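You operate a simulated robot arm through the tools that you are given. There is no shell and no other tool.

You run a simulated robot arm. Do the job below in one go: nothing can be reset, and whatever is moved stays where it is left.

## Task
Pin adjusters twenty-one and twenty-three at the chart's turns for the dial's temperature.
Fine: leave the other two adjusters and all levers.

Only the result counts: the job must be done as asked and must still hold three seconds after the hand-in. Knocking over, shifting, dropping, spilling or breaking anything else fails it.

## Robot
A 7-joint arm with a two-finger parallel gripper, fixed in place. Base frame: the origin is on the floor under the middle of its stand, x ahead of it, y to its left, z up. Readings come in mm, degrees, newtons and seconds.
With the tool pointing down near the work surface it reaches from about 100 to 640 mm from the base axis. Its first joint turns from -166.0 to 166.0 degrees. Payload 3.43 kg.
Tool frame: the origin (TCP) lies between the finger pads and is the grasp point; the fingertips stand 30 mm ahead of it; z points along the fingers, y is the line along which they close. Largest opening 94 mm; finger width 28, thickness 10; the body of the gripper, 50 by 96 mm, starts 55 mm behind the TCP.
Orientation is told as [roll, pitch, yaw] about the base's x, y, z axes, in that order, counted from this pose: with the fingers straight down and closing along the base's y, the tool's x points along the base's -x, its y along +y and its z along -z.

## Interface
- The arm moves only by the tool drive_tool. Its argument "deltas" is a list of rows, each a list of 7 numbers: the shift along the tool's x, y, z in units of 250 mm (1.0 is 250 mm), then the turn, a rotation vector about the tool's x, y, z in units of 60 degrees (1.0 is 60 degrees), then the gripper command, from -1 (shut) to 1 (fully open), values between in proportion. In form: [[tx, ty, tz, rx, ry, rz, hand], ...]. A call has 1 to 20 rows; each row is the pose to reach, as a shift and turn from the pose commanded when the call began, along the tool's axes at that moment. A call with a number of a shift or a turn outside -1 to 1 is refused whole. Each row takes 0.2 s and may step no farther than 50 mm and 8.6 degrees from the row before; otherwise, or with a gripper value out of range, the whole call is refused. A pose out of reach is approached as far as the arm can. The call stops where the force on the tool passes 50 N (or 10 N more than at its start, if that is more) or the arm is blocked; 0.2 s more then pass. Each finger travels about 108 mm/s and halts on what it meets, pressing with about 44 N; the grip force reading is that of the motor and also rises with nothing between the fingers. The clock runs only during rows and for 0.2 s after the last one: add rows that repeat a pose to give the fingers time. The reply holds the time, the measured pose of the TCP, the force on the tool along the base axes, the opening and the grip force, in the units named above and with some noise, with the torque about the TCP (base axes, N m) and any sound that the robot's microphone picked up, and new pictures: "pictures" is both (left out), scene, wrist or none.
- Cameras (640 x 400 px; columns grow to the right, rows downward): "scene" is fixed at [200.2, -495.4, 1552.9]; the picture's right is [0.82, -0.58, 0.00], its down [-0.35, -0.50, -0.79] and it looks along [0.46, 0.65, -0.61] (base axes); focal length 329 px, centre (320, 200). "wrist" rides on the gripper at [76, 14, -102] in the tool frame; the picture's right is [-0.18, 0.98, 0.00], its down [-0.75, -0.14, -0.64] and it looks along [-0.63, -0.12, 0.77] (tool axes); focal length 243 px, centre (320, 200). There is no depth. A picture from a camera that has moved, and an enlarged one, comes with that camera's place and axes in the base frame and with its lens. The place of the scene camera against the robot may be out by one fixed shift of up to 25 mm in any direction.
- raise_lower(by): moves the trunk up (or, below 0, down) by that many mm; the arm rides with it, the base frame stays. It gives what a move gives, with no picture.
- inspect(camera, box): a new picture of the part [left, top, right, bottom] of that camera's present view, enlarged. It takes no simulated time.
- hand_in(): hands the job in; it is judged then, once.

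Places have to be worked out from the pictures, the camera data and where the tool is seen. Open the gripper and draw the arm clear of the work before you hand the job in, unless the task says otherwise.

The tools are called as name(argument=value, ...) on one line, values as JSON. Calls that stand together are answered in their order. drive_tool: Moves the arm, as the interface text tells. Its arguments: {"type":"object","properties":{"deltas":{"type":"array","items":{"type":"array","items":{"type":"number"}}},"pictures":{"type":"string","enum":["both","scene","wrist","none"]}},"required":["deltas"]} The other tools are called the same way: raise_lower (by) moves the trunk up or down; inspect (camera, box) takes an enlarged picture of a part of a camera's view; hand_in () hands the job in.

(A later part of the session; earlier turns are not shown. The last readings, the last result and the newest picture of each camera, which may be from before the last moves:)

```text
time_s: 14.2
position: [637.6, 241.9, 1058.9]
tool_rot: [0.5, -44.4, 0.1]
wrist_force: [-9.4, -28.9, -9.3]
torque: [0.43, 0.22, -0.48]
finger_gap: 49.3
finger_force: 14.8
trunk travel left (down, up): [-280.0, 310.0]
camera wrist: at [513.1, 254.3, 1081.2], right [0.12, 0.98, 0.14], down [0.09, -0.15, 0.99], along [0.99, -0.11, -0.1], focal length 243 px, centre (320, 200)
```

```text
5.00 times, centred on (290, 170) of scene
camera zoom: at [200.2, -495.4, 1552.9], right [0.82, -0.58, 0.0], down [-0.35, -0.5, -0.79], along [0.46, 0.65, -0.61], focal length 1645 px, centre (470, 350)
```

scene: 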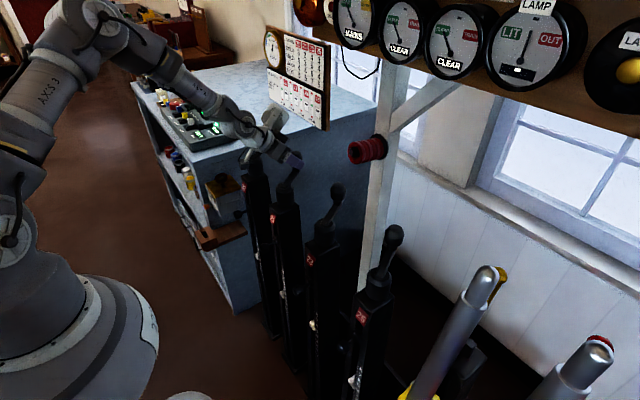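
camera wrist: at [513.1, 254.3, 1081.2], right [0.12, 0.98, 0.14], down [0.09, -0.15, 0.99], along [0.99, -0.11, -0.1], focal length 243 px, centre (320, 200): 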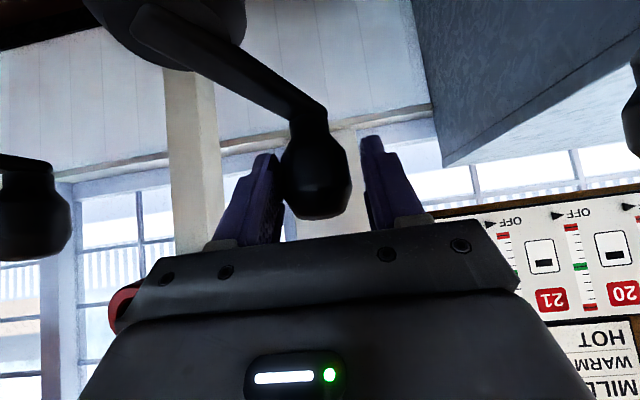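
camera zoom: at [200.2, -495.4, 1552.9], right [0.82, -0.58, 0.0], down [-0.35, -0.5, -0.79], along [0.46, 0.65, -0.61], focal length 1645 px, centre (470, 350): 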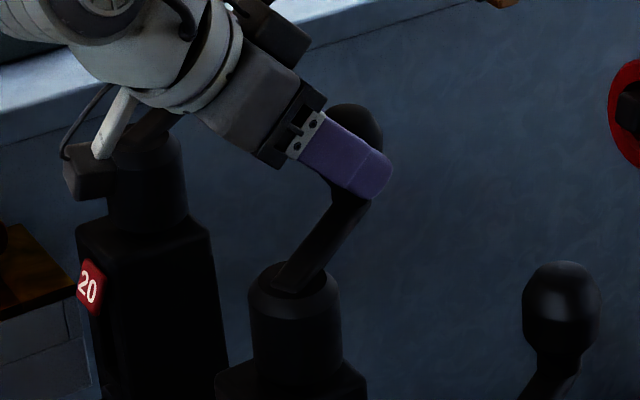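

Crank 21 is locked in both directions — it's pinned at 3. So I must release the knob, pull 21's pin, turn, then push the pin home. First I open and back away along the tool axis.

drive_tool(deltas=[[0, 0, 0, 0, 0, 0, 0.3], [0, 0, 0, 0, 0, 0, 1], [0, -0.02, -0.02, 0, 0, 0, 1], [0, -0.03, -0.15, 0, 0, 0, 1], [0, -0.04, -0.3, 0, 0, 0, 1], [0.1, -0.06, -0.42, 0, 0, 0, 1], [0.22, -0.1, -0.54, 0, 0, 0, 1], [0.34, -0.15, -0.66, 0, 0, 0, 1]], pictures="both")

```text
time_s: 16.0
position: [462.3, 205.6, 1118.7]
tool_rot: [0.4, -45.1, 0.2]
wrist_force: [0.3, 0.3, -0.2]
torque: [0.02, -0.02, 0.01]
finger_gap: 94.1
finger_force: 0.0
trunk travel left (down, up): [-280.0, 310.0]
camera wrist: at [336.6, 218.7, 1139.9], right [0.12, 0.98, 0.14], down [0.08, -0.15, 0.99], along [0.99, -0.11, -0.1], focal length 243 px, centre (320, 200)
```

scene: 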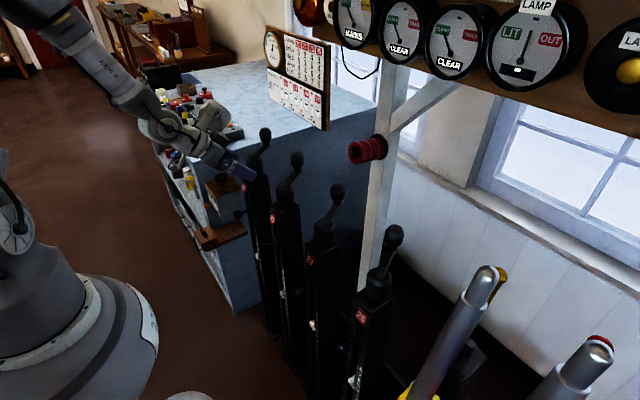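
wrist: 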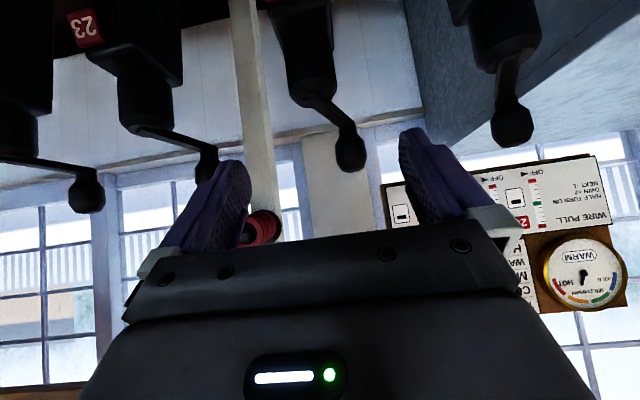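

The cranks are unchanged. I back off to x≈390 and lower the trunk so the level camera can look straight at pin 21.

drive_tool(deltas=[[0.1, -0.018, -0.1, 0, 0, 0, 1], [0.2, -0.036, -0.2, 0, 0, 0, 1]], pictures="none")

raise_lower(by=-260)

inspect(camera="wrist", box=[0, 0, 640, 400])

inspect(camera="wrist", box=[230, 60, 420, 240])

inspect(camera="scene", box=[0, 0, 640, 400])

```text
time_s: 16.6
position: [392.0, 196.1, 1118.2]
tool_rot: [0.4, -44.9, 0.3]
wrist_force: [-0.2, 0.5, -0.6]
torque: [-0.02, -0.01, 0.02]
finger_gap: 94.0
finger_force: 0.0
trunk travel left (down, up): [-280.0, 310.0]
```

```text
time_s: 19.3
position: [392.6, 197.1, 859.0]
tool_rot: [0.5, -45.0, 0.1]
wrist_force: [-0.2, -0.9, 0.4]
torque: [0.04, 0.0, -0.01]
finger_gap: 94.0
finger_force: 0.0
trunk travel left (down, up): [-20.0, 570.0]
```

```text
1.00 times, centred on (320, 200) of wrist (not enlarged: the box is as wide or as high as the picture)
camera zoom: at [266.9, 209.4, 879.1], right [0.12, 0.98, 0.14], down [0.08, -0.15, 0.99], along [0.99, -0.11, -0.1], focal length 243 px, centre (320, 200)
```

zoom: 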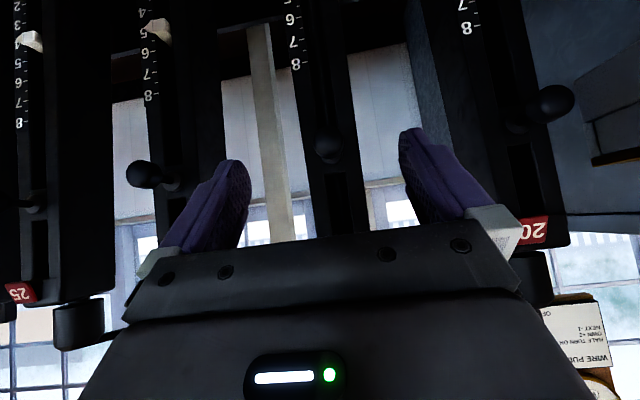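

```text
2.22 times, centred on (325, 150) of wrist
camera zoom: at [266.9, 209.4, 879.1], right [0.12, 0.98, 0.14], down [0.08, -0.15, 0.99], along [0.99, -0.11, -0.1], focal length 539 px, centre (309, 311)
```

zoom: 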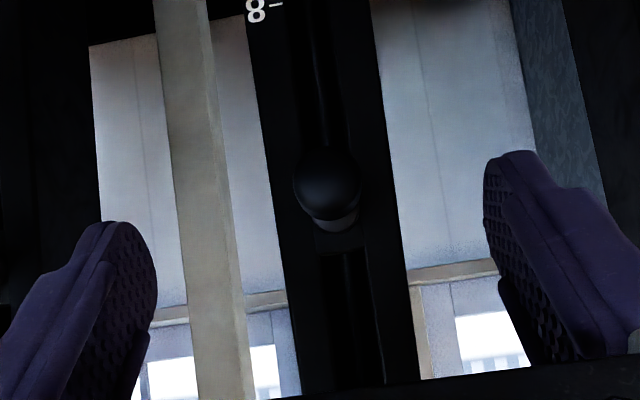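

```text
1.00 times, centred on (320, 200) of scene (not enlarged: the box is as wide or as high as the picture)
camera zoom: at [200.2, -495.4, 1552.9], right [0.82, -0.58, 0.0], down [-0.35, -0.5, -0.79], along [0.46, 0.65, -0.61], focal length 329 px, centre (320, 200)
```

zoom: 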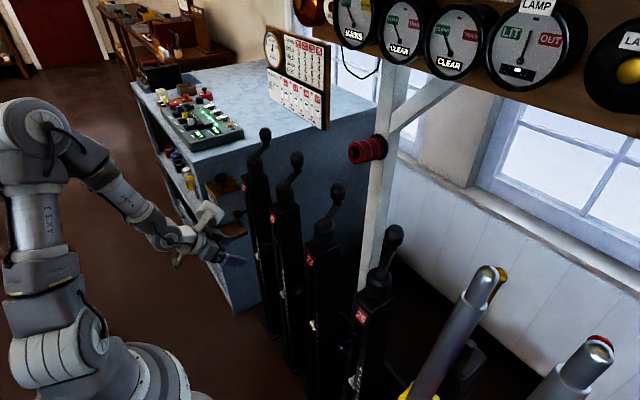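

Pin 21's knob is a ~30 mm ball on the post's centre line at about (502, 199, 801). I advance with open fingers straddling it and then close on it.

drive_tool(deltas=[[-0.036, 0.002, 0.111, 0, 0, 0, 1], [-0.073, 0.004, 0.222, 0, 0, 0, 1], [-0.109, 0.006, 0.333, 0, 0, 0, 1], [-0.1454, 0.008, 0.4451, 0, 0, 0, 1]], pictures="wrist")

inspect(camera="wrist", box=[230, 100, 410, 240])

```text
time_s: 20.3
position: [498.0, 199.5, 805.0]
tool_rot: [0.5, -45.1, 0.3]
wrist_force: [0.5, 0.3, 0.5]
torque: [-0.02, 0.02, 0.0]
finger_gap: 94.2
finger_force: 0.1
trunk travel left (down, up): [-20.0, 570.0]
camera wrist: at [372.0, 212.8, 825.9], right [0.12, 0.98, 0.14], down [0.08, -0.15, 0.99], along [0.99, -0.11, -0.1], focal length 243 px, centre (320, 200)
```

wrist: 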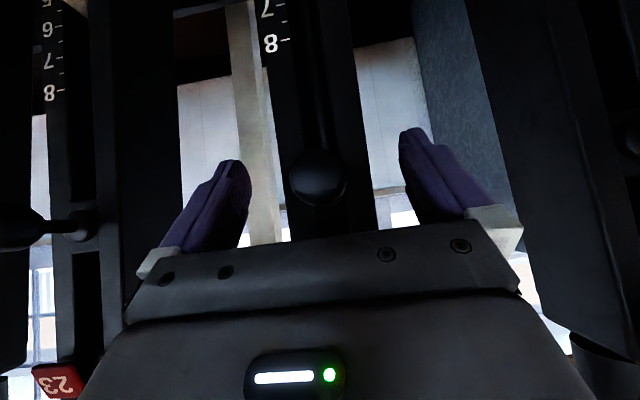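

```text
2.86 times, centred on (320, 170) of wrist
camera zoom: at [372.0, 212.8, 825.9], right [0.12, 0.98, 0.14], down [0.08, -0.15, 0.99], along [0.99, -0.11, -0.1], focal length 693 px, centre (320, 286)
```

zoom: 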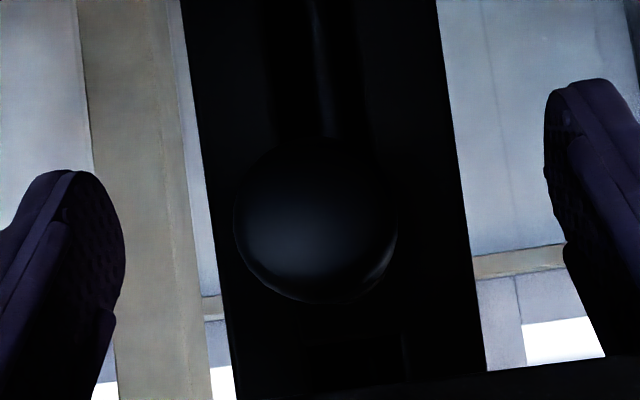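

The ball is dead centre between the fingers. I close on the pin knob.

drive_tool(deltas=[[0, 0, 0, 0, 0, 0, 0], [0, 0, 0, 0, 0, 0, -0.7], [0, 0, 0, 0, 0, 0, -0.7], [0, 0, 0, 0, 0, 0, -0.7]], pictures="wrist")

```text
time_s: 21.3
position: [498.3, 200.8, 805.2]
tool_rot: [0.5, -45.0, 0.3]
wrist_force: [-0.1, 2.2, -0.9]
torque: [-0.02, -0.05, 0.0]
finger_gap: 33.2
finger_force: 45.2
trunk travel left (down, up): [-20.0, 570.0]
camera wrist: at [371.7, 213.0, 825.9], right [0.12, 0.98, 0.14], down [0.08, -0.15, 0.99], along [0.99, -0.11, -0.1], focal length 243 px, centre (320, 200)
```

wrist: 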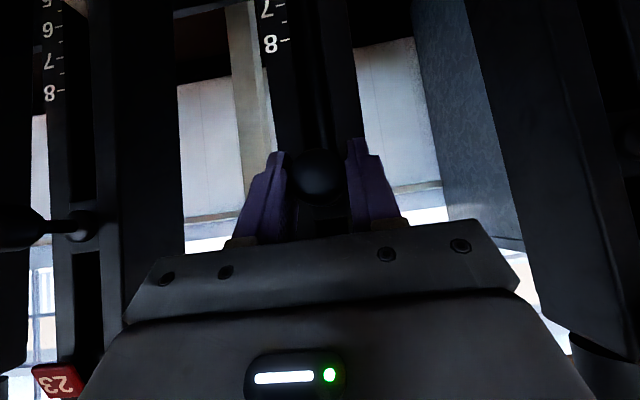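

Gripped (33 mm). Now I pull the pin straight out toward -x in 5 mm steps up to 20 mm, watching the force.

drive_tool(deltas=[[0.01414, 0, -0.01414, 0, 0, 0, -0.7], [0.02828, 0, -0.02828, 0, 0, 0, -0.7], [0.04243, 0, -0.04243, 0, 0, 0, -0.7], [0.05657, 0, -0.05657, 0, 0, 0, -0.7], [0.05657, 0, -0.05657, 0, 0, 0, -0.7]], pictures="both")

inspect(camera="scene", box=[225, 190, 345, 310])

```text
time_s: 22.5
position: [477.7, 201.3, 805.0]
tool_rot: [0.4, -45.0, 0.4]
wrist_force: [-1.9, 6.2, -3.3]
torque: [0.03, -0.06, -0.09]
finger_gap: 33.2
finger_force: 44.7
trunk travel left (down, up): [-20.0, 570.0]
camera wrist: at [351.2, 213.1, 825.9], right [0.12, 0.98, 0.14], down [0.08, -0.15, 0.99], along [0.99, -0.11, -0.1], focal length 243 px, centre (320, 200)
```

scene: 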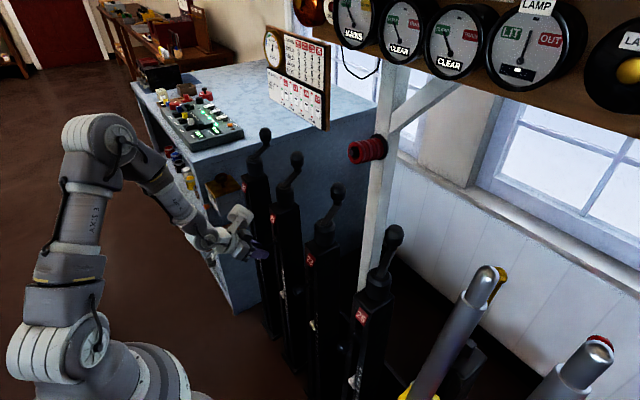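
wrist: 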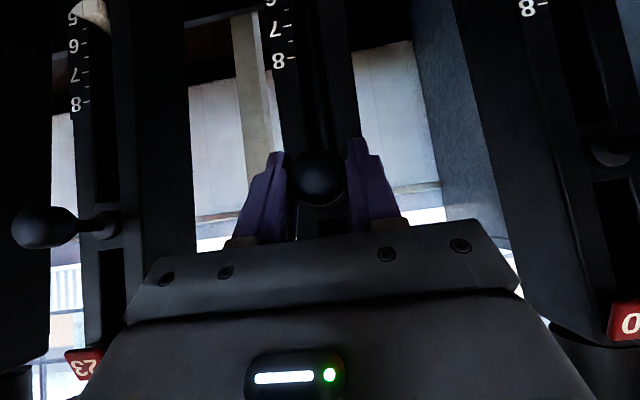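

```text
3.33 times, centred on (285, 250) of scene
camera zoom: at [200.2, -495.4, 1552.9], right [0.82, -0.58, 0.0], down [-0.35, -0.5, -0.79], along [0.46, 0.65, -0.61], focal length 1096 px, centre (437, 33)
```

zoom: 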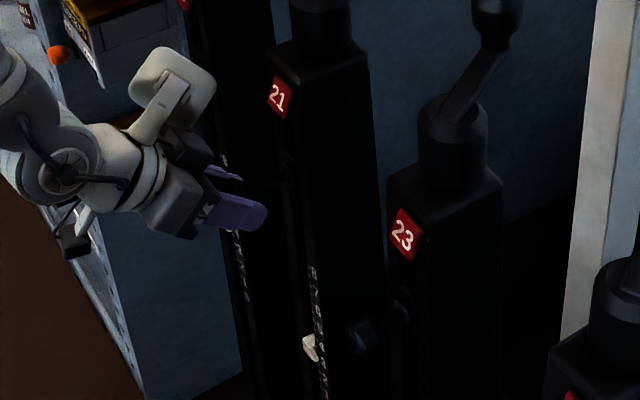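

The pin came out ~20 mm with hardly any force and no end stop felt yet. I ease it a few more millimetres in small steps to find the stop.

drive_tool(deltas=[[0.00707, 0, -0.00707, 0, 0, 0, -0.7], [0.01414, 0, -0.01414, 0, 0, 0, -0.7], [0.02121, 0, -0.02121, 0, 0, 0, -0.7]], pictures="wrist")

```text
time_s: 23.3
position: [468.8, 198.9, 804.4]
tool_rot: [0.2, -44.8, 0.3]
wrist_force: [2.1, 7.6, -6.3]
torque: [-0.09, 0.09, -0.39]
finger_gap: 29.9
finger_force: 31.6
trunk travel left (down, up): [-20.0, 570.0]
camera wrist: at [343.4, 212.9, 825.3], right [0.12, 0.98, 0.13], down [0.08, -0.14, 0.99], along [0.99, -0.11, -0.1], focal length 243 px, centre (320, 200)
```

wrist: 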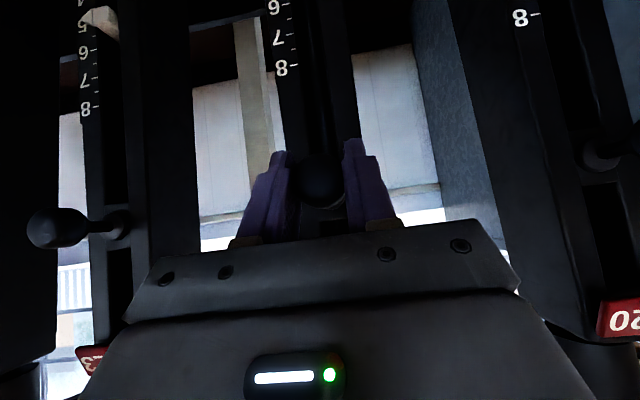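

The gap dropped to 29.9 mm — the pads slid over the ball, so the pin reached its stop (about 20–22 mm out). I open the fingers, back off and check that the pin stays out.

drive_tool(deltas=[[0, 0, 0, 0, 0, 0, 0.2], [0, 0, 0, 0, 0, 0, 1], [0.03, 0, -0.1, 0, 0, 0, 1], [0.07, 0, -0.22, 0, 0, 0, 1], [0.1, 0, -0.33, 0, 0, 0, 1]], pictures="both")

inspect(camera="scene", box=[225, 190, 345, 310])

inspect(camera="wrist", box=[230, 60, 420, 240])

```text
time_s: 24.5
position: [394.5, 197.9, 846.7]
tool_rot: [0.6, -45.0, 0.2]
wrist_force: [-0.3, 1.0, -0.1]
torque: [0.0, 0.0, -0.02]
finger_gap: 94.1
finger_force: 0.0
trunk travel left (down, up): [-20.0, 570.0]
camera wrist: at [268.3, 211.3, 866.2], right [0.12, 0.98, 0.14], down [0.08, -0.15, 0.99], along [0.99, -0.11, -0.1], focal length 243 px, centre (320, 200)
```

scene: 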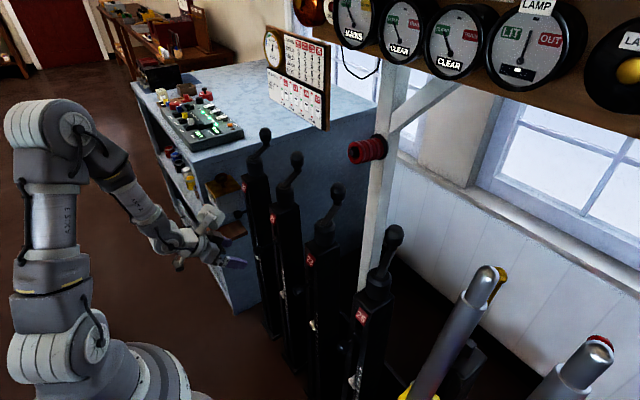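
wrist: 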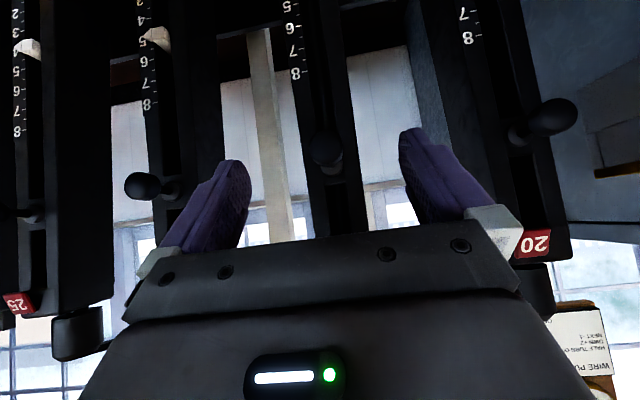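

```text
3.33 times, centred on (285, 250) of scene
camera zoom: at [200.2, -495.4, 1552.9], right [0.82, -0.58, 0.0], down [-0.35, -0.5, -0.79], along [0.46, 0.65, -0.61], focal length 1096 px, centre (437, 33)
```

zoom: 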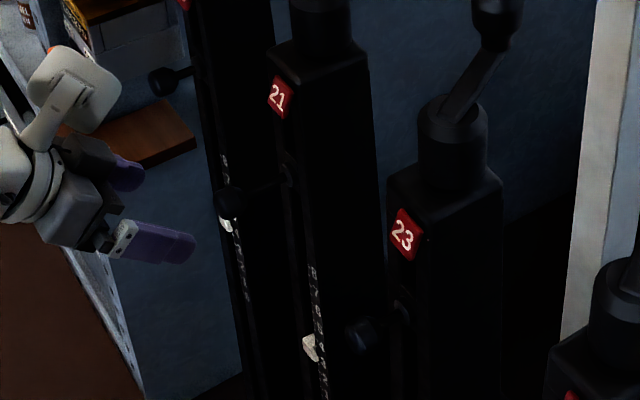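

```text
2.22 times, centred on (325, 150) of wrist
camera zoom: at [268.3, 211.3, 866.2], right [0.12, 0.98, 0.14], down [0.08, -0.15, 0.99], along [0.99, -0.11, -0.1], focal length 539 px, centre (309, 311)
```

zoom: 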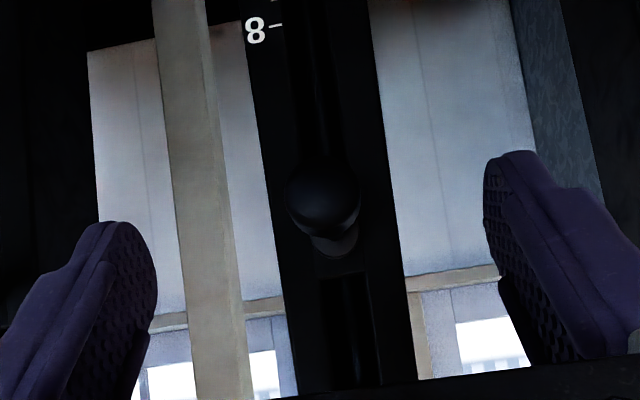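

Pin 21 stays out (its stem is visibly ~20 mm longer than 23's). While the trunk is low I also go to pin 23, sliding sideways well clear of the knobs.

drive_tool(deltas=[[-0.01, -0.19, -0.01, 0, 0, 0, 1], [-0.02, -0.38, -0.02, 0, 0, 0, 1], [-0.034, -0.57, -0.034, 0, 0, 0, 1], [-0.034, -0.76, -0.034, 0, 0, 0, 1], [-0.034, -0.794, -0.034, 0, 0, 0, 1]], pictures="wrist")

inspect(camera="wrist", box=[230, 60, 420, 240])

```text
time_s: 25.7
position: [448.4, -2.3, 856.7]
tool_rot: [0.5, -45.1, 0.1]
wrist_force: [0.9, 0.2, 1.2]
torque: [0.02, 0.01, -0.01]
finger_gap: 94.1
finger_force: 0.1
out of reach, approached as far as the arm can: row 1, 2, 3, 4, 5
trunk travel left (down, up): [-20.0, 570.0]
camera wrist: at [322.7, 11.5, 877.5], right [0.12, 0.98, 0.14], down [0.08, -0.15, 0.99], along [0.99, -0.11, -0.1], focal length 243 px, centre (320, 200)
```

wrist: 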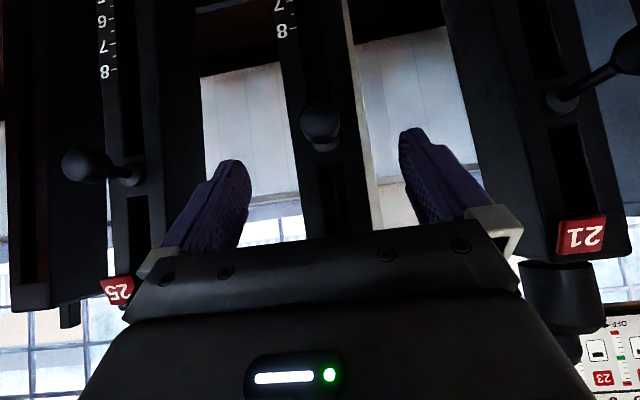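

```text
2.22 times, centred on (325, 150) of wrist
camera zoom: at [322.7, 11.5, 877.5], right [0.12, 0.98, 0.14], down [0.08, -0.15, 0.99], along [0.99, -0.11, -0.1], focal length 539 px, centre (309, 311)
```

zoom: 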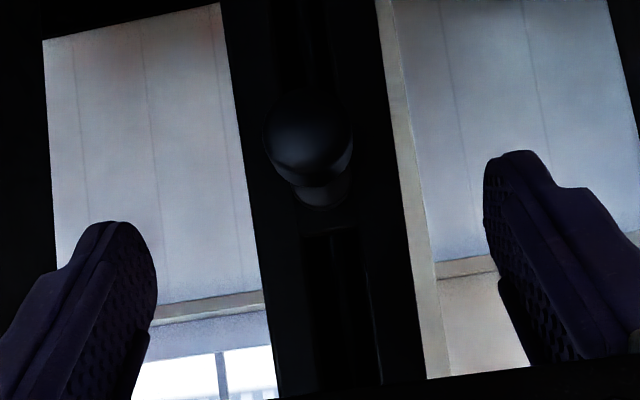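

The reply says that x=394 wasn't reachable there (too close in at this tilt), and the arm slid out to x≈448 — nothing was touched. I check with a null move which pose is now taken as commanded.

drive_tool(deltas=[[0, 0, 0, 0, 0, 0, 1]], pictures="none")

inspect(camera="scene", box=[200, 150, 440, 350])

```text
time_s: 26.1
position: [449.5, 0.0, 857.4]
tool_rot: [0.5, -45.1, 0.1]
wrist_force: [0.6, 0.1, 0.3]
torque: [0.0, -0.02, 0.02]
finger_gap: 94.1
finger_force: 0.0
trunk travel left (down, up): [-20.0, 570.0]
```

```text
2.00 times, centred on (320, 250) of scene
camera zoom: at [200.2, -495.4, 1552.9], right [0.82, -0.58, 0.0], down [-0.35, -0.5, -0.79], along [0.46, 0.65, -0.61], focal length 658 px, centre (320, 100)
```

zoom: 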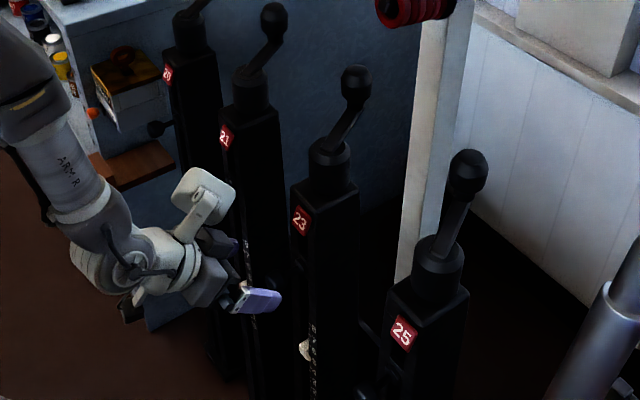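

The commanded pose is now the actual one. Pin 23's knob is at about (502, -1, 800); I advance along the tool axis to straddle it.

drive_tool(deltas=[[0.003, 0.001, 0.1, 0, 0, 0, 1], [0.006, 0.002, 0.2, 0, 0, 0, 1], [0.0085, 0.002, 0.2856, 0, 0, 0, 1], [0.0085, 0.002, 0.2856, 0, 0, 0, 1]], pictures="wrist")

```text
time_s: 27.1
position: [499.0, -0.7, 804.6]
tool_rot: [0.5, -45.0, 0.2]
wrist_force: [-0.1, -0.9, -0.7]
torque: [-0.02, 0.0, 0.01]
finger_gap: 93.9
finger_force: 0.0
trunk travel left (down, up): [-20.0, 570.0]
camera wrist: at [372.9, 13.3, 825.6], right [0.12, 0.98, 0.14], down [0.08, -0.15, 0.99], along [0.99, -0.11, -0.1], focal length 243 px, centre (320, 200)
```

wrist: 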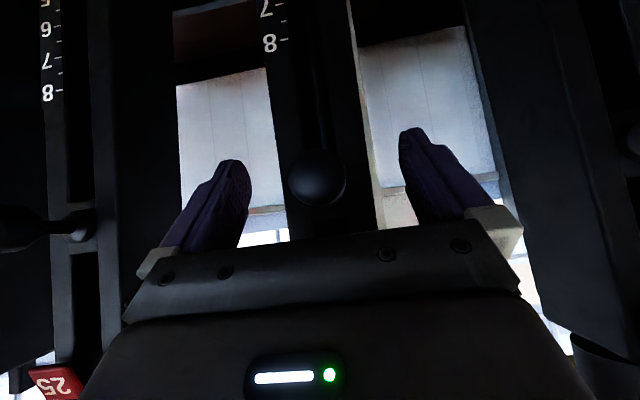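

Aligned as with pin 21. I close on the knob and pull it out 21 mm in small steps.

drive_tool(deltas=[[0, 0, 0, 0, 0, 0, 0], [0, 0, 0, 0, 0, 0, -0.7], [0, 0, 0, 0, 0, 0, -0.7], [0, 0, 0, 0, 0, 0, -0.7], [0.01414, 0, -0.01414, 0, 0, 0, -0.7], [0.02828, 0, -0.02828, 0, 0, 0, -0.7], [0.04243, 0, -0.04243, 0, 0, 0, -0.7], [0.05657, 0, -0.05657, 0, 0, 0, -0.7], [0.062, 0, -0.062, 0, 0, 0, -0.7]], pictures="wrist")

```text
time_s: 29.1
position: [477.7, 0.4, 805.7]
tool_rot: [0.4, -45.0, 0.3]
wrist_force: [0.6, -2.5, 3.5]
torque: [0.07, -0.28, 0.04]
finger_gap: 33.6
finger_force: 45.0
trunk travel left (down, up): [-20.0, 570.0]
camera wrist: at [350.7, 13.1, 825.6], right [0.12, 0.98, 0.14], down [0.08, -0.15, 0.99], along [0.99, -0.11, -0.1], focal length 243 px, centre (320, 200)
```

wrist: 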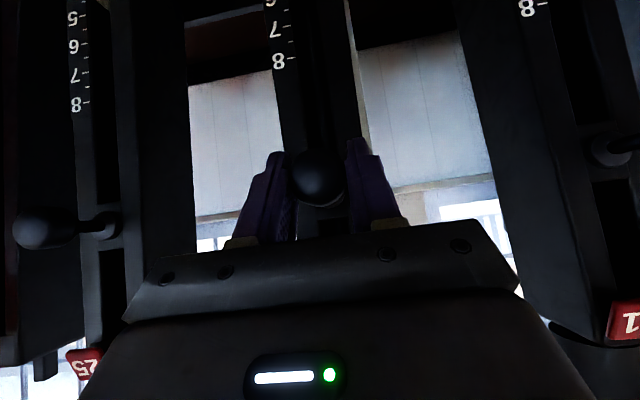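

The pin followed the fingers (33.6 mm gap kept). I pull the last 3 mm to its stop, release, lift clear and check both pins.

drive_tool(deltas=[[0.0085, 0, -0.0085, 0, 0, 0, -0.7], [0.0085, 0, -0.0085, 0, 0, 0, 0.2], [0.0085, 0, -0.0085, 0, 0, 0, 1], [0.0085, 0, -0.0085, 0, 0, 0, 1], [-0.03, 0, -0.08, 0, 0, 0, 1], [-0.085, 0, -0.18, 0, 0, 0, 1]], pictures="both")

inspect(camera="scene", box=[225, 190, 345, 310])

```text
time_s: 30.5
position: [461.2, -0.2, 852.3]
tool_rot: [0.4, -45.1, 0.2]
wrist_force: [-0.5, -0.7, -0.5]
torque: [0.02, 0.0, 0.03]
finger_gap: 93.7
finger_force: 0.1
trunk travel left (down, up): [-20.0, 570.0]
camera wrist: at [334.0, 12.6, 873.3], right [0.12, 0.98, 0.14], down [0.08, -0.15, 0.99], along [0.99, -0.11, -0.1], focal length 243 px, centre (320, 200)
```

scene: 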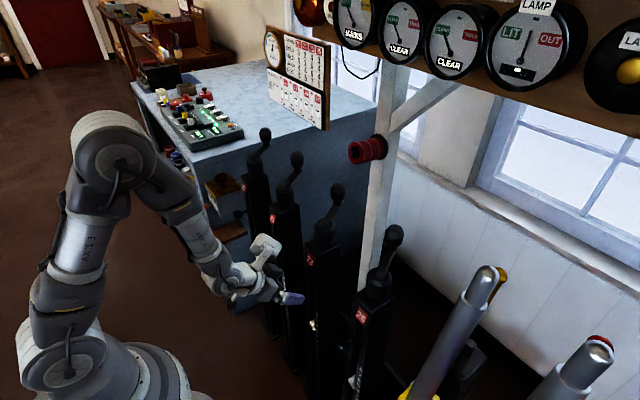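
wrist: 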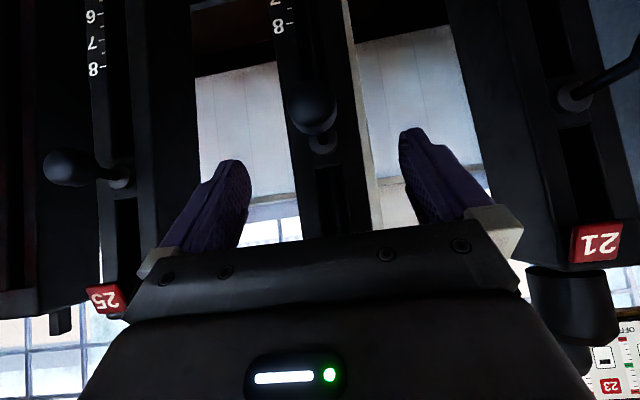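

```text
3.33 times, centred on (285, 250) of scene
camera zoom: at [200.2, -495.4, 1552.9], right [0.82, -0.58, 0.0], down [-0.35, -0.5, -0.79], along [0.46, 0.65, -0.61], focal length 1096 px, centre (437, 33)
```

zoom: 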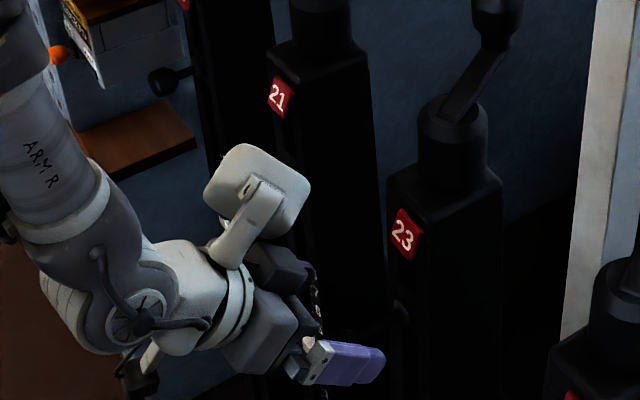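

Both pins are out (23's stem now visibly long too). I raise the trunk by 260 mm to get back to crank height in front of crank 23.

raise_lower(by=260)

inspect(camera="wrist", box=[0, 0, 640, 400])

inspect(camera="scene", box=[220, 120, 400, 320])

inspect(camera="scene", box=[295, 290, 335, 350])

inspect(camera="scene", box=[268, 265, 304, 325])

```text
time_s: 33.1
position: [459.7, -1.6, 1112.9]
tool_rot: [0.5, -45.1, 0.3]
wrist_force: [0.0, -0.5, 0.6]
torque: [0.01, 0.04, -0.04]
finger_gap: 94.0
finger_force: 0.1
trunk travel left (down, up): [-280.0, 310.0]
```

```text
1.00 times, centred on (320, 200) of wrist (not enlarged: the box is as wide or as high as the picture)
camera zoom: at [334.2, 12.7, 1133.0], right [0.12, 0.98, 0.14], down [0.08, -0.15, 0.99], along [0.99, -0.11, -0.1], focal length 243 px, centre (320, 200)
```

zoom: 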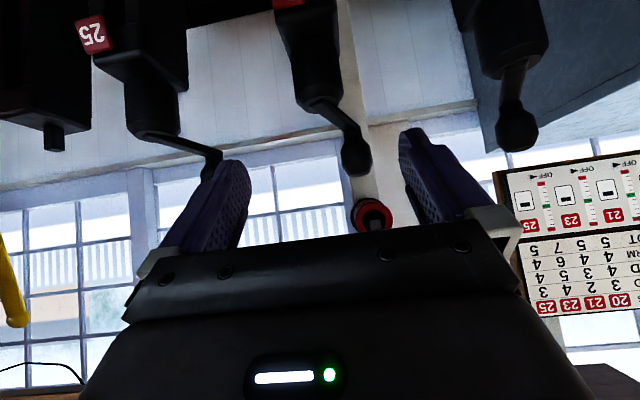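

```text
2.00 times, centred on (310, 220) of scene
camera zoom: at [200.2, -495.4, 1552.9], right [0.82, -0.58, 0.0], down [-0.35, -0.5, -0.79], along [0.46, 0.65, -0.61], focal length 658 px, centre (340, 160)
```

zoom: 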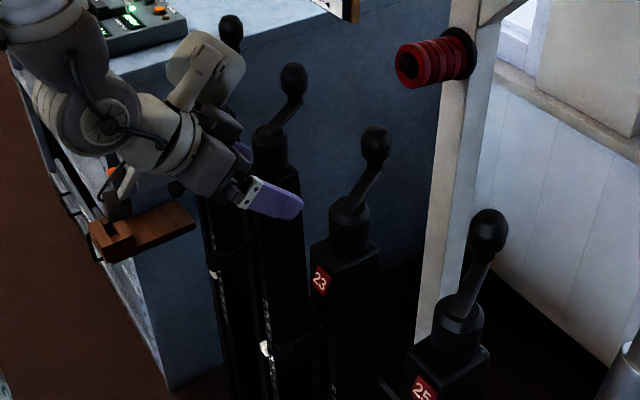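

```text
6.67 times, centred on (315, 320) of scene
camera zoom: at [200.2, -495.4, 1552.9], right [0.82, -0.58, 0.0], down [-0.35, -0.5, -0.79], along [0.46, 0.65, -0.61], focal length 2193 px, centre (353, -600)
```

zoom: 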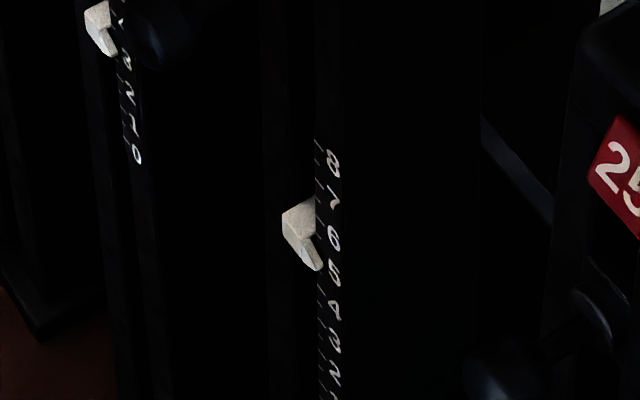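

```text
6.67 times, centred on (286, 295) of scene
camera zoom: at [200.2, -495.4, 1552.9], right [0.82, -0.58, 0.0], down [-0.35, -0.5, -0.79], along [0.46, 0.65, -0.61], focal length 2193 px, centre (547, -433)
```

zoom: 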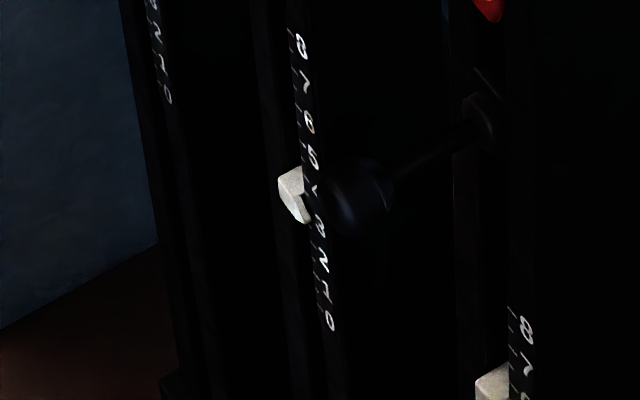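

Pointers are still at 3 and 5. Now I approach crank knob 23 (≈656, 34, 1052) with open fingers above arm height.

drive_tool(deltas=[[-0.08, 0.035, 0.11, 0, 0, 0, 1], [-0.165, 0.07, 0.23, 0, 0, 0, 1], [-0.25, 0.105, 0.34, 0, 0, 0, 1], [-0.334, 0.14, 0.458, 0, 0, 0, 1]], pictures="wrist")

```text
time_s: 34.1
position: [600.2, 37.0, 1089.7]
tool_rot: [0.6, -45.0, 0.2]
wrist_force: [-0.7, 0.2, -0.2]
torque: [0.0, 0.05, -0.02]
finger_gap: 93.9
finger_force: 0.1
trunk travel left (down, up): [-280.0, 310.0]
camera wrist: at [474.4, 50.1, 1110.8], right [0.12, 0.98, 0.14], down [0.08, -0.15, 0.99], along [0.99, -0.11, -0.1], focal length 243 px, centre (320, 200)
```

wrist: 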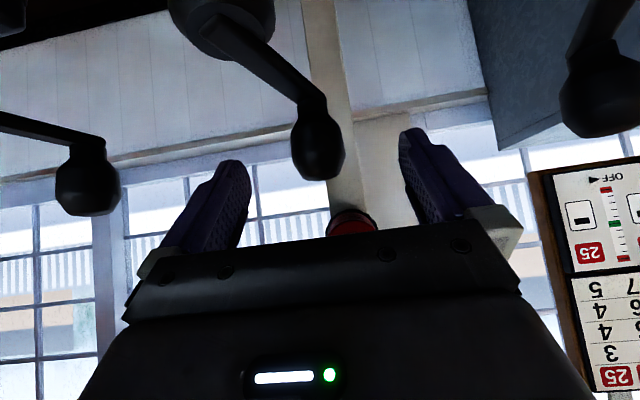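

Knob 23 computes to (655, 33.4, 1052.5). I advance and close on it, as I did on 21.

drive_tool(deltas=[[-0.02, -0.004, 0.08, 0, 0, 0, 1], [-0.04, -0.008, 0.15, 0, 0, 0, 1], [-0.0622, -0.01, 0.2206, 0, 0, 0, 1], [-0.0622, -0.01, 0.2206, 0, 0, 0, 0.2], [-0.0622, -0.01, 0.2206, 0, 0, 0, -0.3], [-0.0622, -0.01, 0.2206, 0, 0, 0, -0.3], [-0.0622, -0.01, 0.2206, 0, 0, 0, -0.3]], pictures="wrist")

```text
time_s: 35.7
position: [650.2, 32.8, 1064.1]
tool_rot: [0.6, -44.9, 0.1]
wrist_force: [-0.8, 0.8, 1.0]
torque: [-0.01, -0.07, -0.02]
finger_gap: 44.9
finger_force: 45.3
trunk travel left (down, up): [-280.0, 310.0]
camera wrist: at [523.6, 46.8, 1084.1], right [0.12, 0.98, 0.14], down [0.08, -0.15, 0.99], along [0.99, -0.11, -0.1], focal length 243 px, centre (320, 200)
```

wrist: 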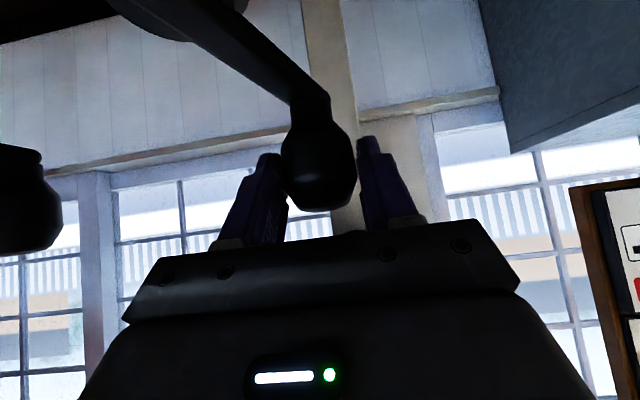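

Gripped. With the pin out, I repeat the small clockwise test arc (~20°) about the estimated axis.

drive_tool(deltas=[[-0.0076, -0.026, 0.0076, 0, 0, 0, -0.3], [-0.0133, -0.0532, 0.0133, 0, 0, 0, -0.3], [-0.0175, -0.0808, 0.0175, 0, 0, 0, -0.3], [-0.0198, -0.1092, 0.0198, 0, 0, 0, -0.3]], pictures="wrist")

inspect(camera="scene", box=[295, 290, 335, 350])

```text
time_s: 36.7
position: [658.4, 6.5, 1064.3]
tool_rot: [0.5, -45.0, 0.2]
wrist_force: [5.1, 0.9, 8.5]
torque: [0.03, 0.51, 0.03]
finger_gap: 44.5
finger_force: 44.8
trunk travel left (down, up): [-280.0, 310.0]
camera wrist: at [531.3, 19.9, 1083.8], right [0.12, 0.98, 0.14], down [0.08, -0.15, 0.99], along [0.99, -0.11, -0.09], focal length 243 px, centre (320, 200)
```

wrist: 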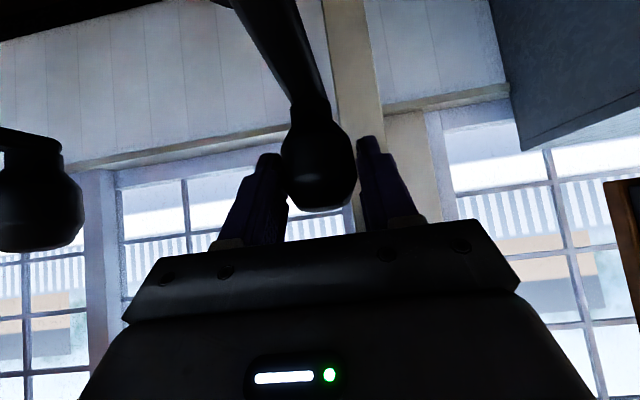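

```text
6.67 times, centred on (315, 320) of scene
camera zoom: at [200.2, -495.4, 1552.9], right [0.82, -0.58, 0.0], down [-0.35, -0.5, -0.79], along [0.46, 0.65, -0.61], focal length 2193 px, centre (353, -600)
```

zoom: 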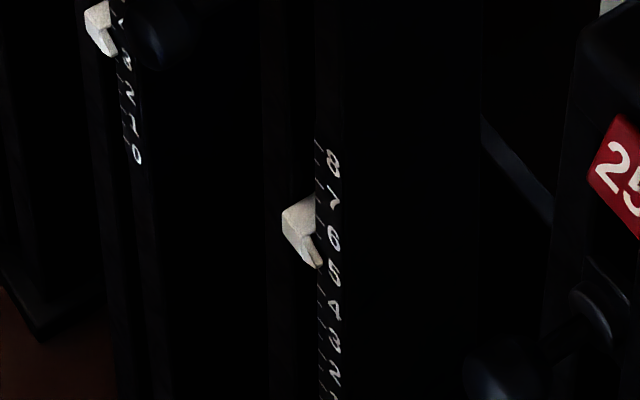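

It turns freely now (only a few newtons), and the pointer has crept up about 1–2 mm: clockwise raises the number. I continue clockwise to about -46°.

drive_tool(deltas=[[0.0004, -0.0566, -0.0004, 0, 0, 0, -0.3], [0.0078, -0.1123, -0.0078, 0, 0, 0, -0.3], [0.0219, -0.1653, -0.0219, 0, 0, 0, -0.3], [0.0423, -0.214, -0.0423, 0, 0, 0, -0.3], [0.0683, -0.257, -0.0683, 0, 0, 0, -0.3]], pictures="wrist")

```text
time_s: 37.9
position: [631.7, -56.9, 1063.4]
tool_rot: [0.4, -45.1, 0.3]
wrist_force: [-2.6, 1.6, 15.7]
torque: [0.12, -0.35, 0.02]
finger_gap: 44.6
finger_force: 45.3
trunk travel left (down, up): [-280.0, 310.0]
camera wrist: at [506.0, -43.7, 1083.9], right [0.12, 0.98, 0.14], down [0.08, -0.15, 0.99], along [0.99, -0.11, -0.1], focal length 243 px, centre (320, 200)
```

wrist: 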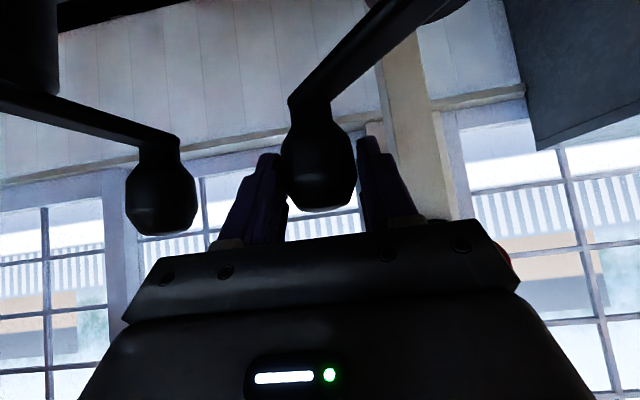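

Smooth, with low lateral force. I carry on clockwise to about -96°.

drive_tool(deltas=[[0.0309, -0.0359, -0.0309, 0, 0, 0, -0.3], [0.0658, -0.0637, -0.0658, 0, 0, 0, -0.3], [0.1036, -0.0825, -0.1036, 0, 0, 0, -0.3], [0.143, -0.0918, -0.143, 0, 0, 0, -0.3], [0.1831, -0.0912, -0.1831, 0, 0, 0, -0.3]], pictures="both")

```text
time_s: 39.1
position: [568.7, -74.6, 1064.2]
tool_rot: [0.3, -45.2, 0.6]
wrist_force: [6.6, 33.0, 19.2]
torque: [0.16, -0.08, 0.22]
finger_gap: 44.6
finger_force: 44.6
trunk travel left (down, up): [-280.0, 310.0]
camera wrist: at [442.8, -61.7, 1083.7], right [0.11, 0.98, 0.13], down [0.08, -0.14, 0.99], along [0.99, -0.1, -0.09], focal length 243 px, centre (320, 200)
```

scene: 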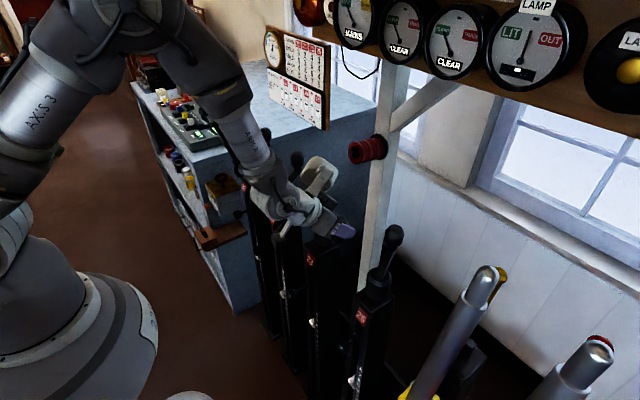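
wrist: 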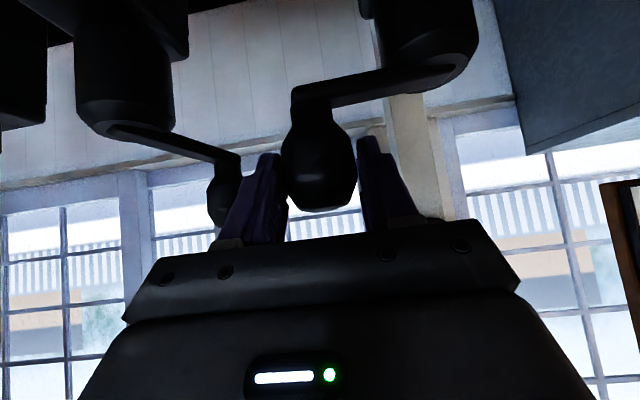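

The 33 N sideways force shows the real circle is a bit smaller; fitting the four measured points gives TCP-circle centre ≈ (581.5, 1) and R ≈ 76.5. I continue with the corrected circle to -145°, lifting 2 mm.

drive_tool(deltas=[[0.013, 0.0344, -0.0244, 0, 0, 0, -0.3], [0.0483, 0.0528, -0.0597, 0, 0, 0, -0.3], [0.0811, 0.0792, -0.0925, 0, 0, 0, -0.3], [0.11, 0.1136, -0.1214, 0, 0, 0, -0.3], [0.1343, 0.1544, -0.1457, 0, 0, 0, -0.3]], pictures="both")

```text
time_s: 40.3
position: [520.3, -42.6, 1063.6]
tool_rot: [0.4, -45.0, 0.3]
wrist_force: [11.9, 10.7, 1.4]
torque: [-0.2, -0.58, 0.08]
finger_gap: 44.4
finger_force: 45.4
trunk travel left (down, up): [-280.0, 310.0]
camera wrist: at [394.5, -29.0, 1084.2], right [0.12, 0.98, 0.13], down [0.08, -0.15, 0.99], along [0.99, -0.11, -0.1], focal length 243 px, centre (320, 200)
```

scene: 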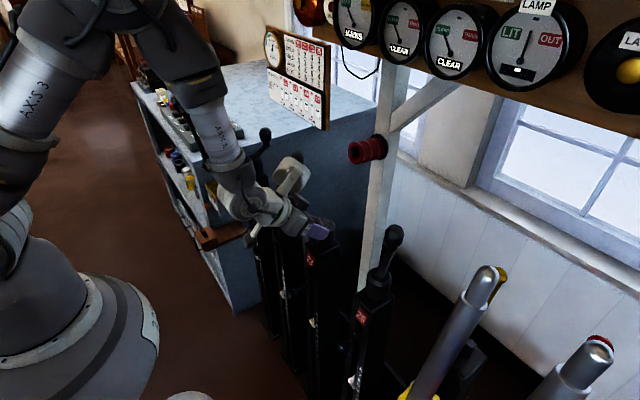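
wrist: 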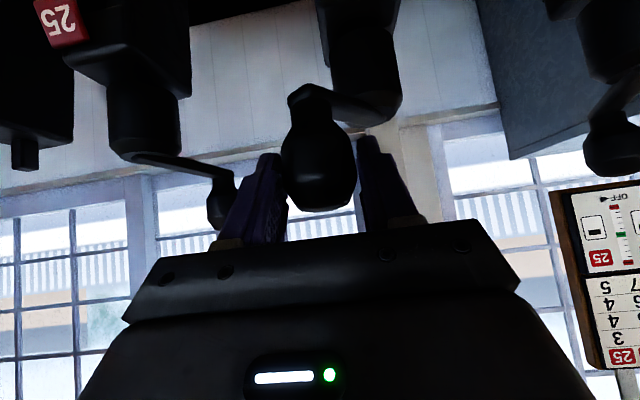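

Forces are modest (slightly inward), so I trim the radius to 75 mm and continue past the near side to -195°.

drive_tool(deltas=[[0.015, 0.0468, -0.015, 0, 0, 0, -0.3], [0.0274, 0.096, -0.0274, 0, 0, 0, -0.3], [0.0339, 0.1476, -0.0339, 0, 0, 0, -0.3], [0.0339, 0.1996, -0.0339, 0, 0, 0, -0.3], [0.0274, 0.2512, -0.0274, 0, 0, 0, -0.3]], pictures="wrist")

inspect(camera="scene", box=[295, 290, 335, 350])

```text
time_s: 41.5
position: [510.2, 20.2, 1063.6]
tool_rot: [0.5, -44.8, 0.2]
wrist_force: [9.6, -1.2, -8.5]
torque: [-0.19, 0.08, -0.05]
finger_gap: 44.6
finger_force: 45.3
trunk travel left (down, up): [-280.0, 310.0]
camera wrist: at [384.1, 32.4, 1084.4], right [0.12, 0.98, 0.14], down [0.08, -0.15, 0.99], along [0.99, -0.11, -0.1], focal length 243 px, centre (320, 200)
```

wrist: 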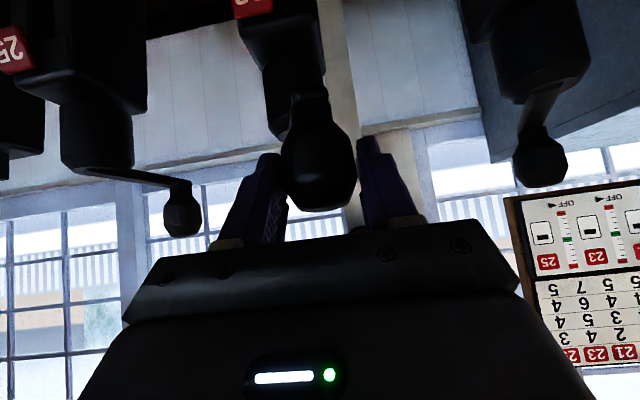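

```text
6.67 times, centred on (315, 320) of scene
camera zoom: at [200.2, -495.4, 1552.9], right [0.82, -0.58, 0.0], down [-0.35, -0.5, -0.79], along [0.46, 0.65, -0.61], focal length 2193 px, centre (353, -600)
```

zoom: 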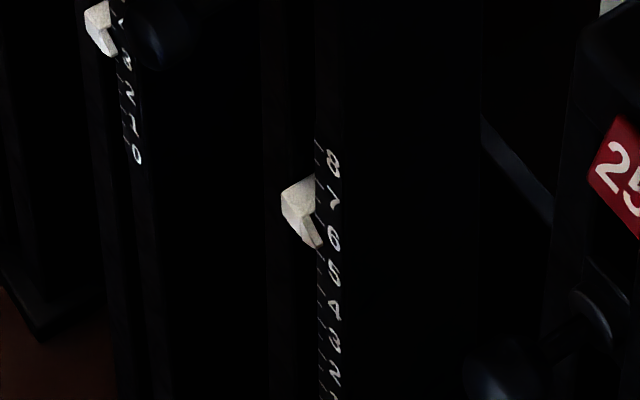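

The pointer tip has climbed about 0.6 of a division — consistent with the 219° turned. I continue to -245°.

drive_tool(deltas=[[-0.0124, 0.0492, 0.0124, 0, 0, 0, -0.3], [-0.0311, 0.0944, 0.0311, 0, 0, 0, -0.3], [-0.0549, 0.1344, 0.0549, 0, 0, 0, -0.3], [-0.0831, 0.168, 0.0831, 0, 0, 0, -0.3], [-0.1151, 0.1944, 0.1151, 0, 0, 0, -0.3]], pictures="wrist")

```text
time_s: 42.7
position: [550.7, 66.8, 1063.2]
tool_rot: [0.5, -44.8, 0.2]
wrist_force: [4.0, -5.9, -18.9]
torque: [-0.02, 0.74, -0.05]
finger_gap: 44.5
finger_force: 45.2
trunk travel left (down, up): [-280.0, 310.0]
camera wrist: at [424.5, 80.8, 1084.6], right [0.12, 0.98, 0.14], down [0.08, -0.15, 0.99], along [0.99, -0.11, -0.1], focal length 243 px, centre (320, 200)
```

wrist: 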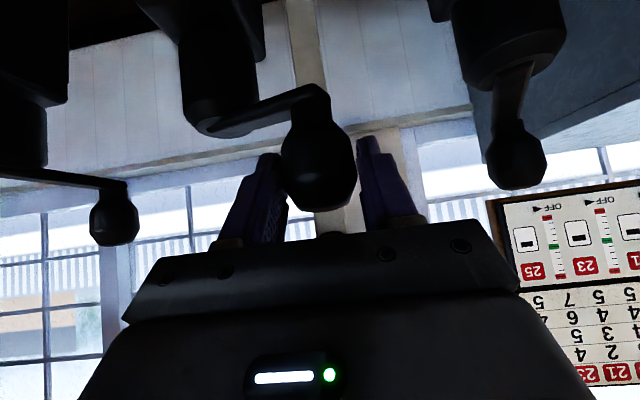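

Lateral forces are small; the vertical force suggests lowering ~2 mm. I continue to -305°.

drive_tool(deltas=[[-0.032, 0.0176, 0.0376, 0, 0, 0, -0.3], [-0.0656, 0.0268, 0.0769, 0, 0, 0, -0.3], [-0.1024, 0.0268, 0.1137, 0, 0, 0, -0.3], [-0.1388, 0.0176, 0.1502, 0, 0, 0, -0.3], [-0.1736, 0, 0.1849, 0, 0, 0, -0.3], [-0.2056, -0.0264, 0.2169, 0, 0, 0, -0.3]], pictures="wrist")

inspect(camera="scene", box=[295, 290, 335, 350])

```text
time_s: 44.1
position: [624.3, 62.7, 1062.3]
tool_rot: [0.6, -45.1, 0.2]
wrist_force: [-4.2, -6.3, 1.2]
torque: [0.17, 0.01, -0.03]
finger_gap: 44.5
finger_force: 45.4
trunk travel left (down, up): [-280.0, 310.0]
camera wrist: at [497.6, 75.6, 1084.1], right [0.12, 0.98, 0.14], down [0.08, -0.15, 0.99], along [0.99, -0.11, -0.1], focal length 243 px, centre (320, 200)
```

wrist: 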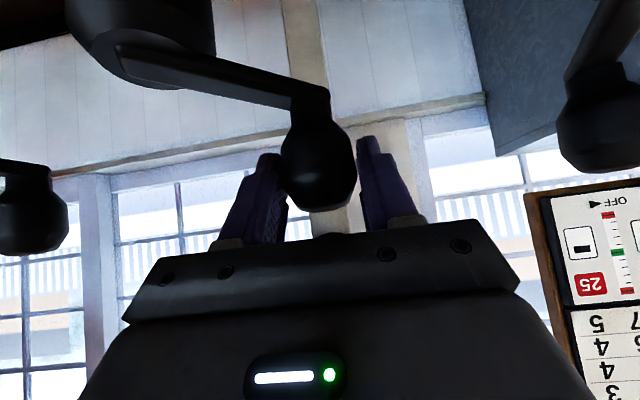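

```text
6.67 times, centred on (315, 320) of scene
camera zoom: at [200.2, -495.4, 1552.9], right [0.82, -0.58, 0.0], down [-0.35, -0.5, -0.79], along [0.46, 0.65, -0.61], focal length 2193 px, centre (353, -600)
```

zoom: 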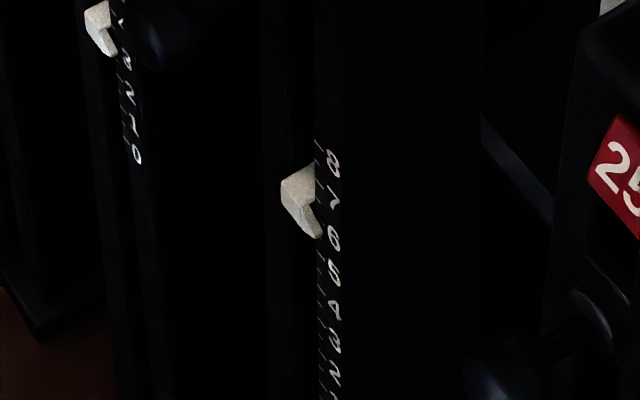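

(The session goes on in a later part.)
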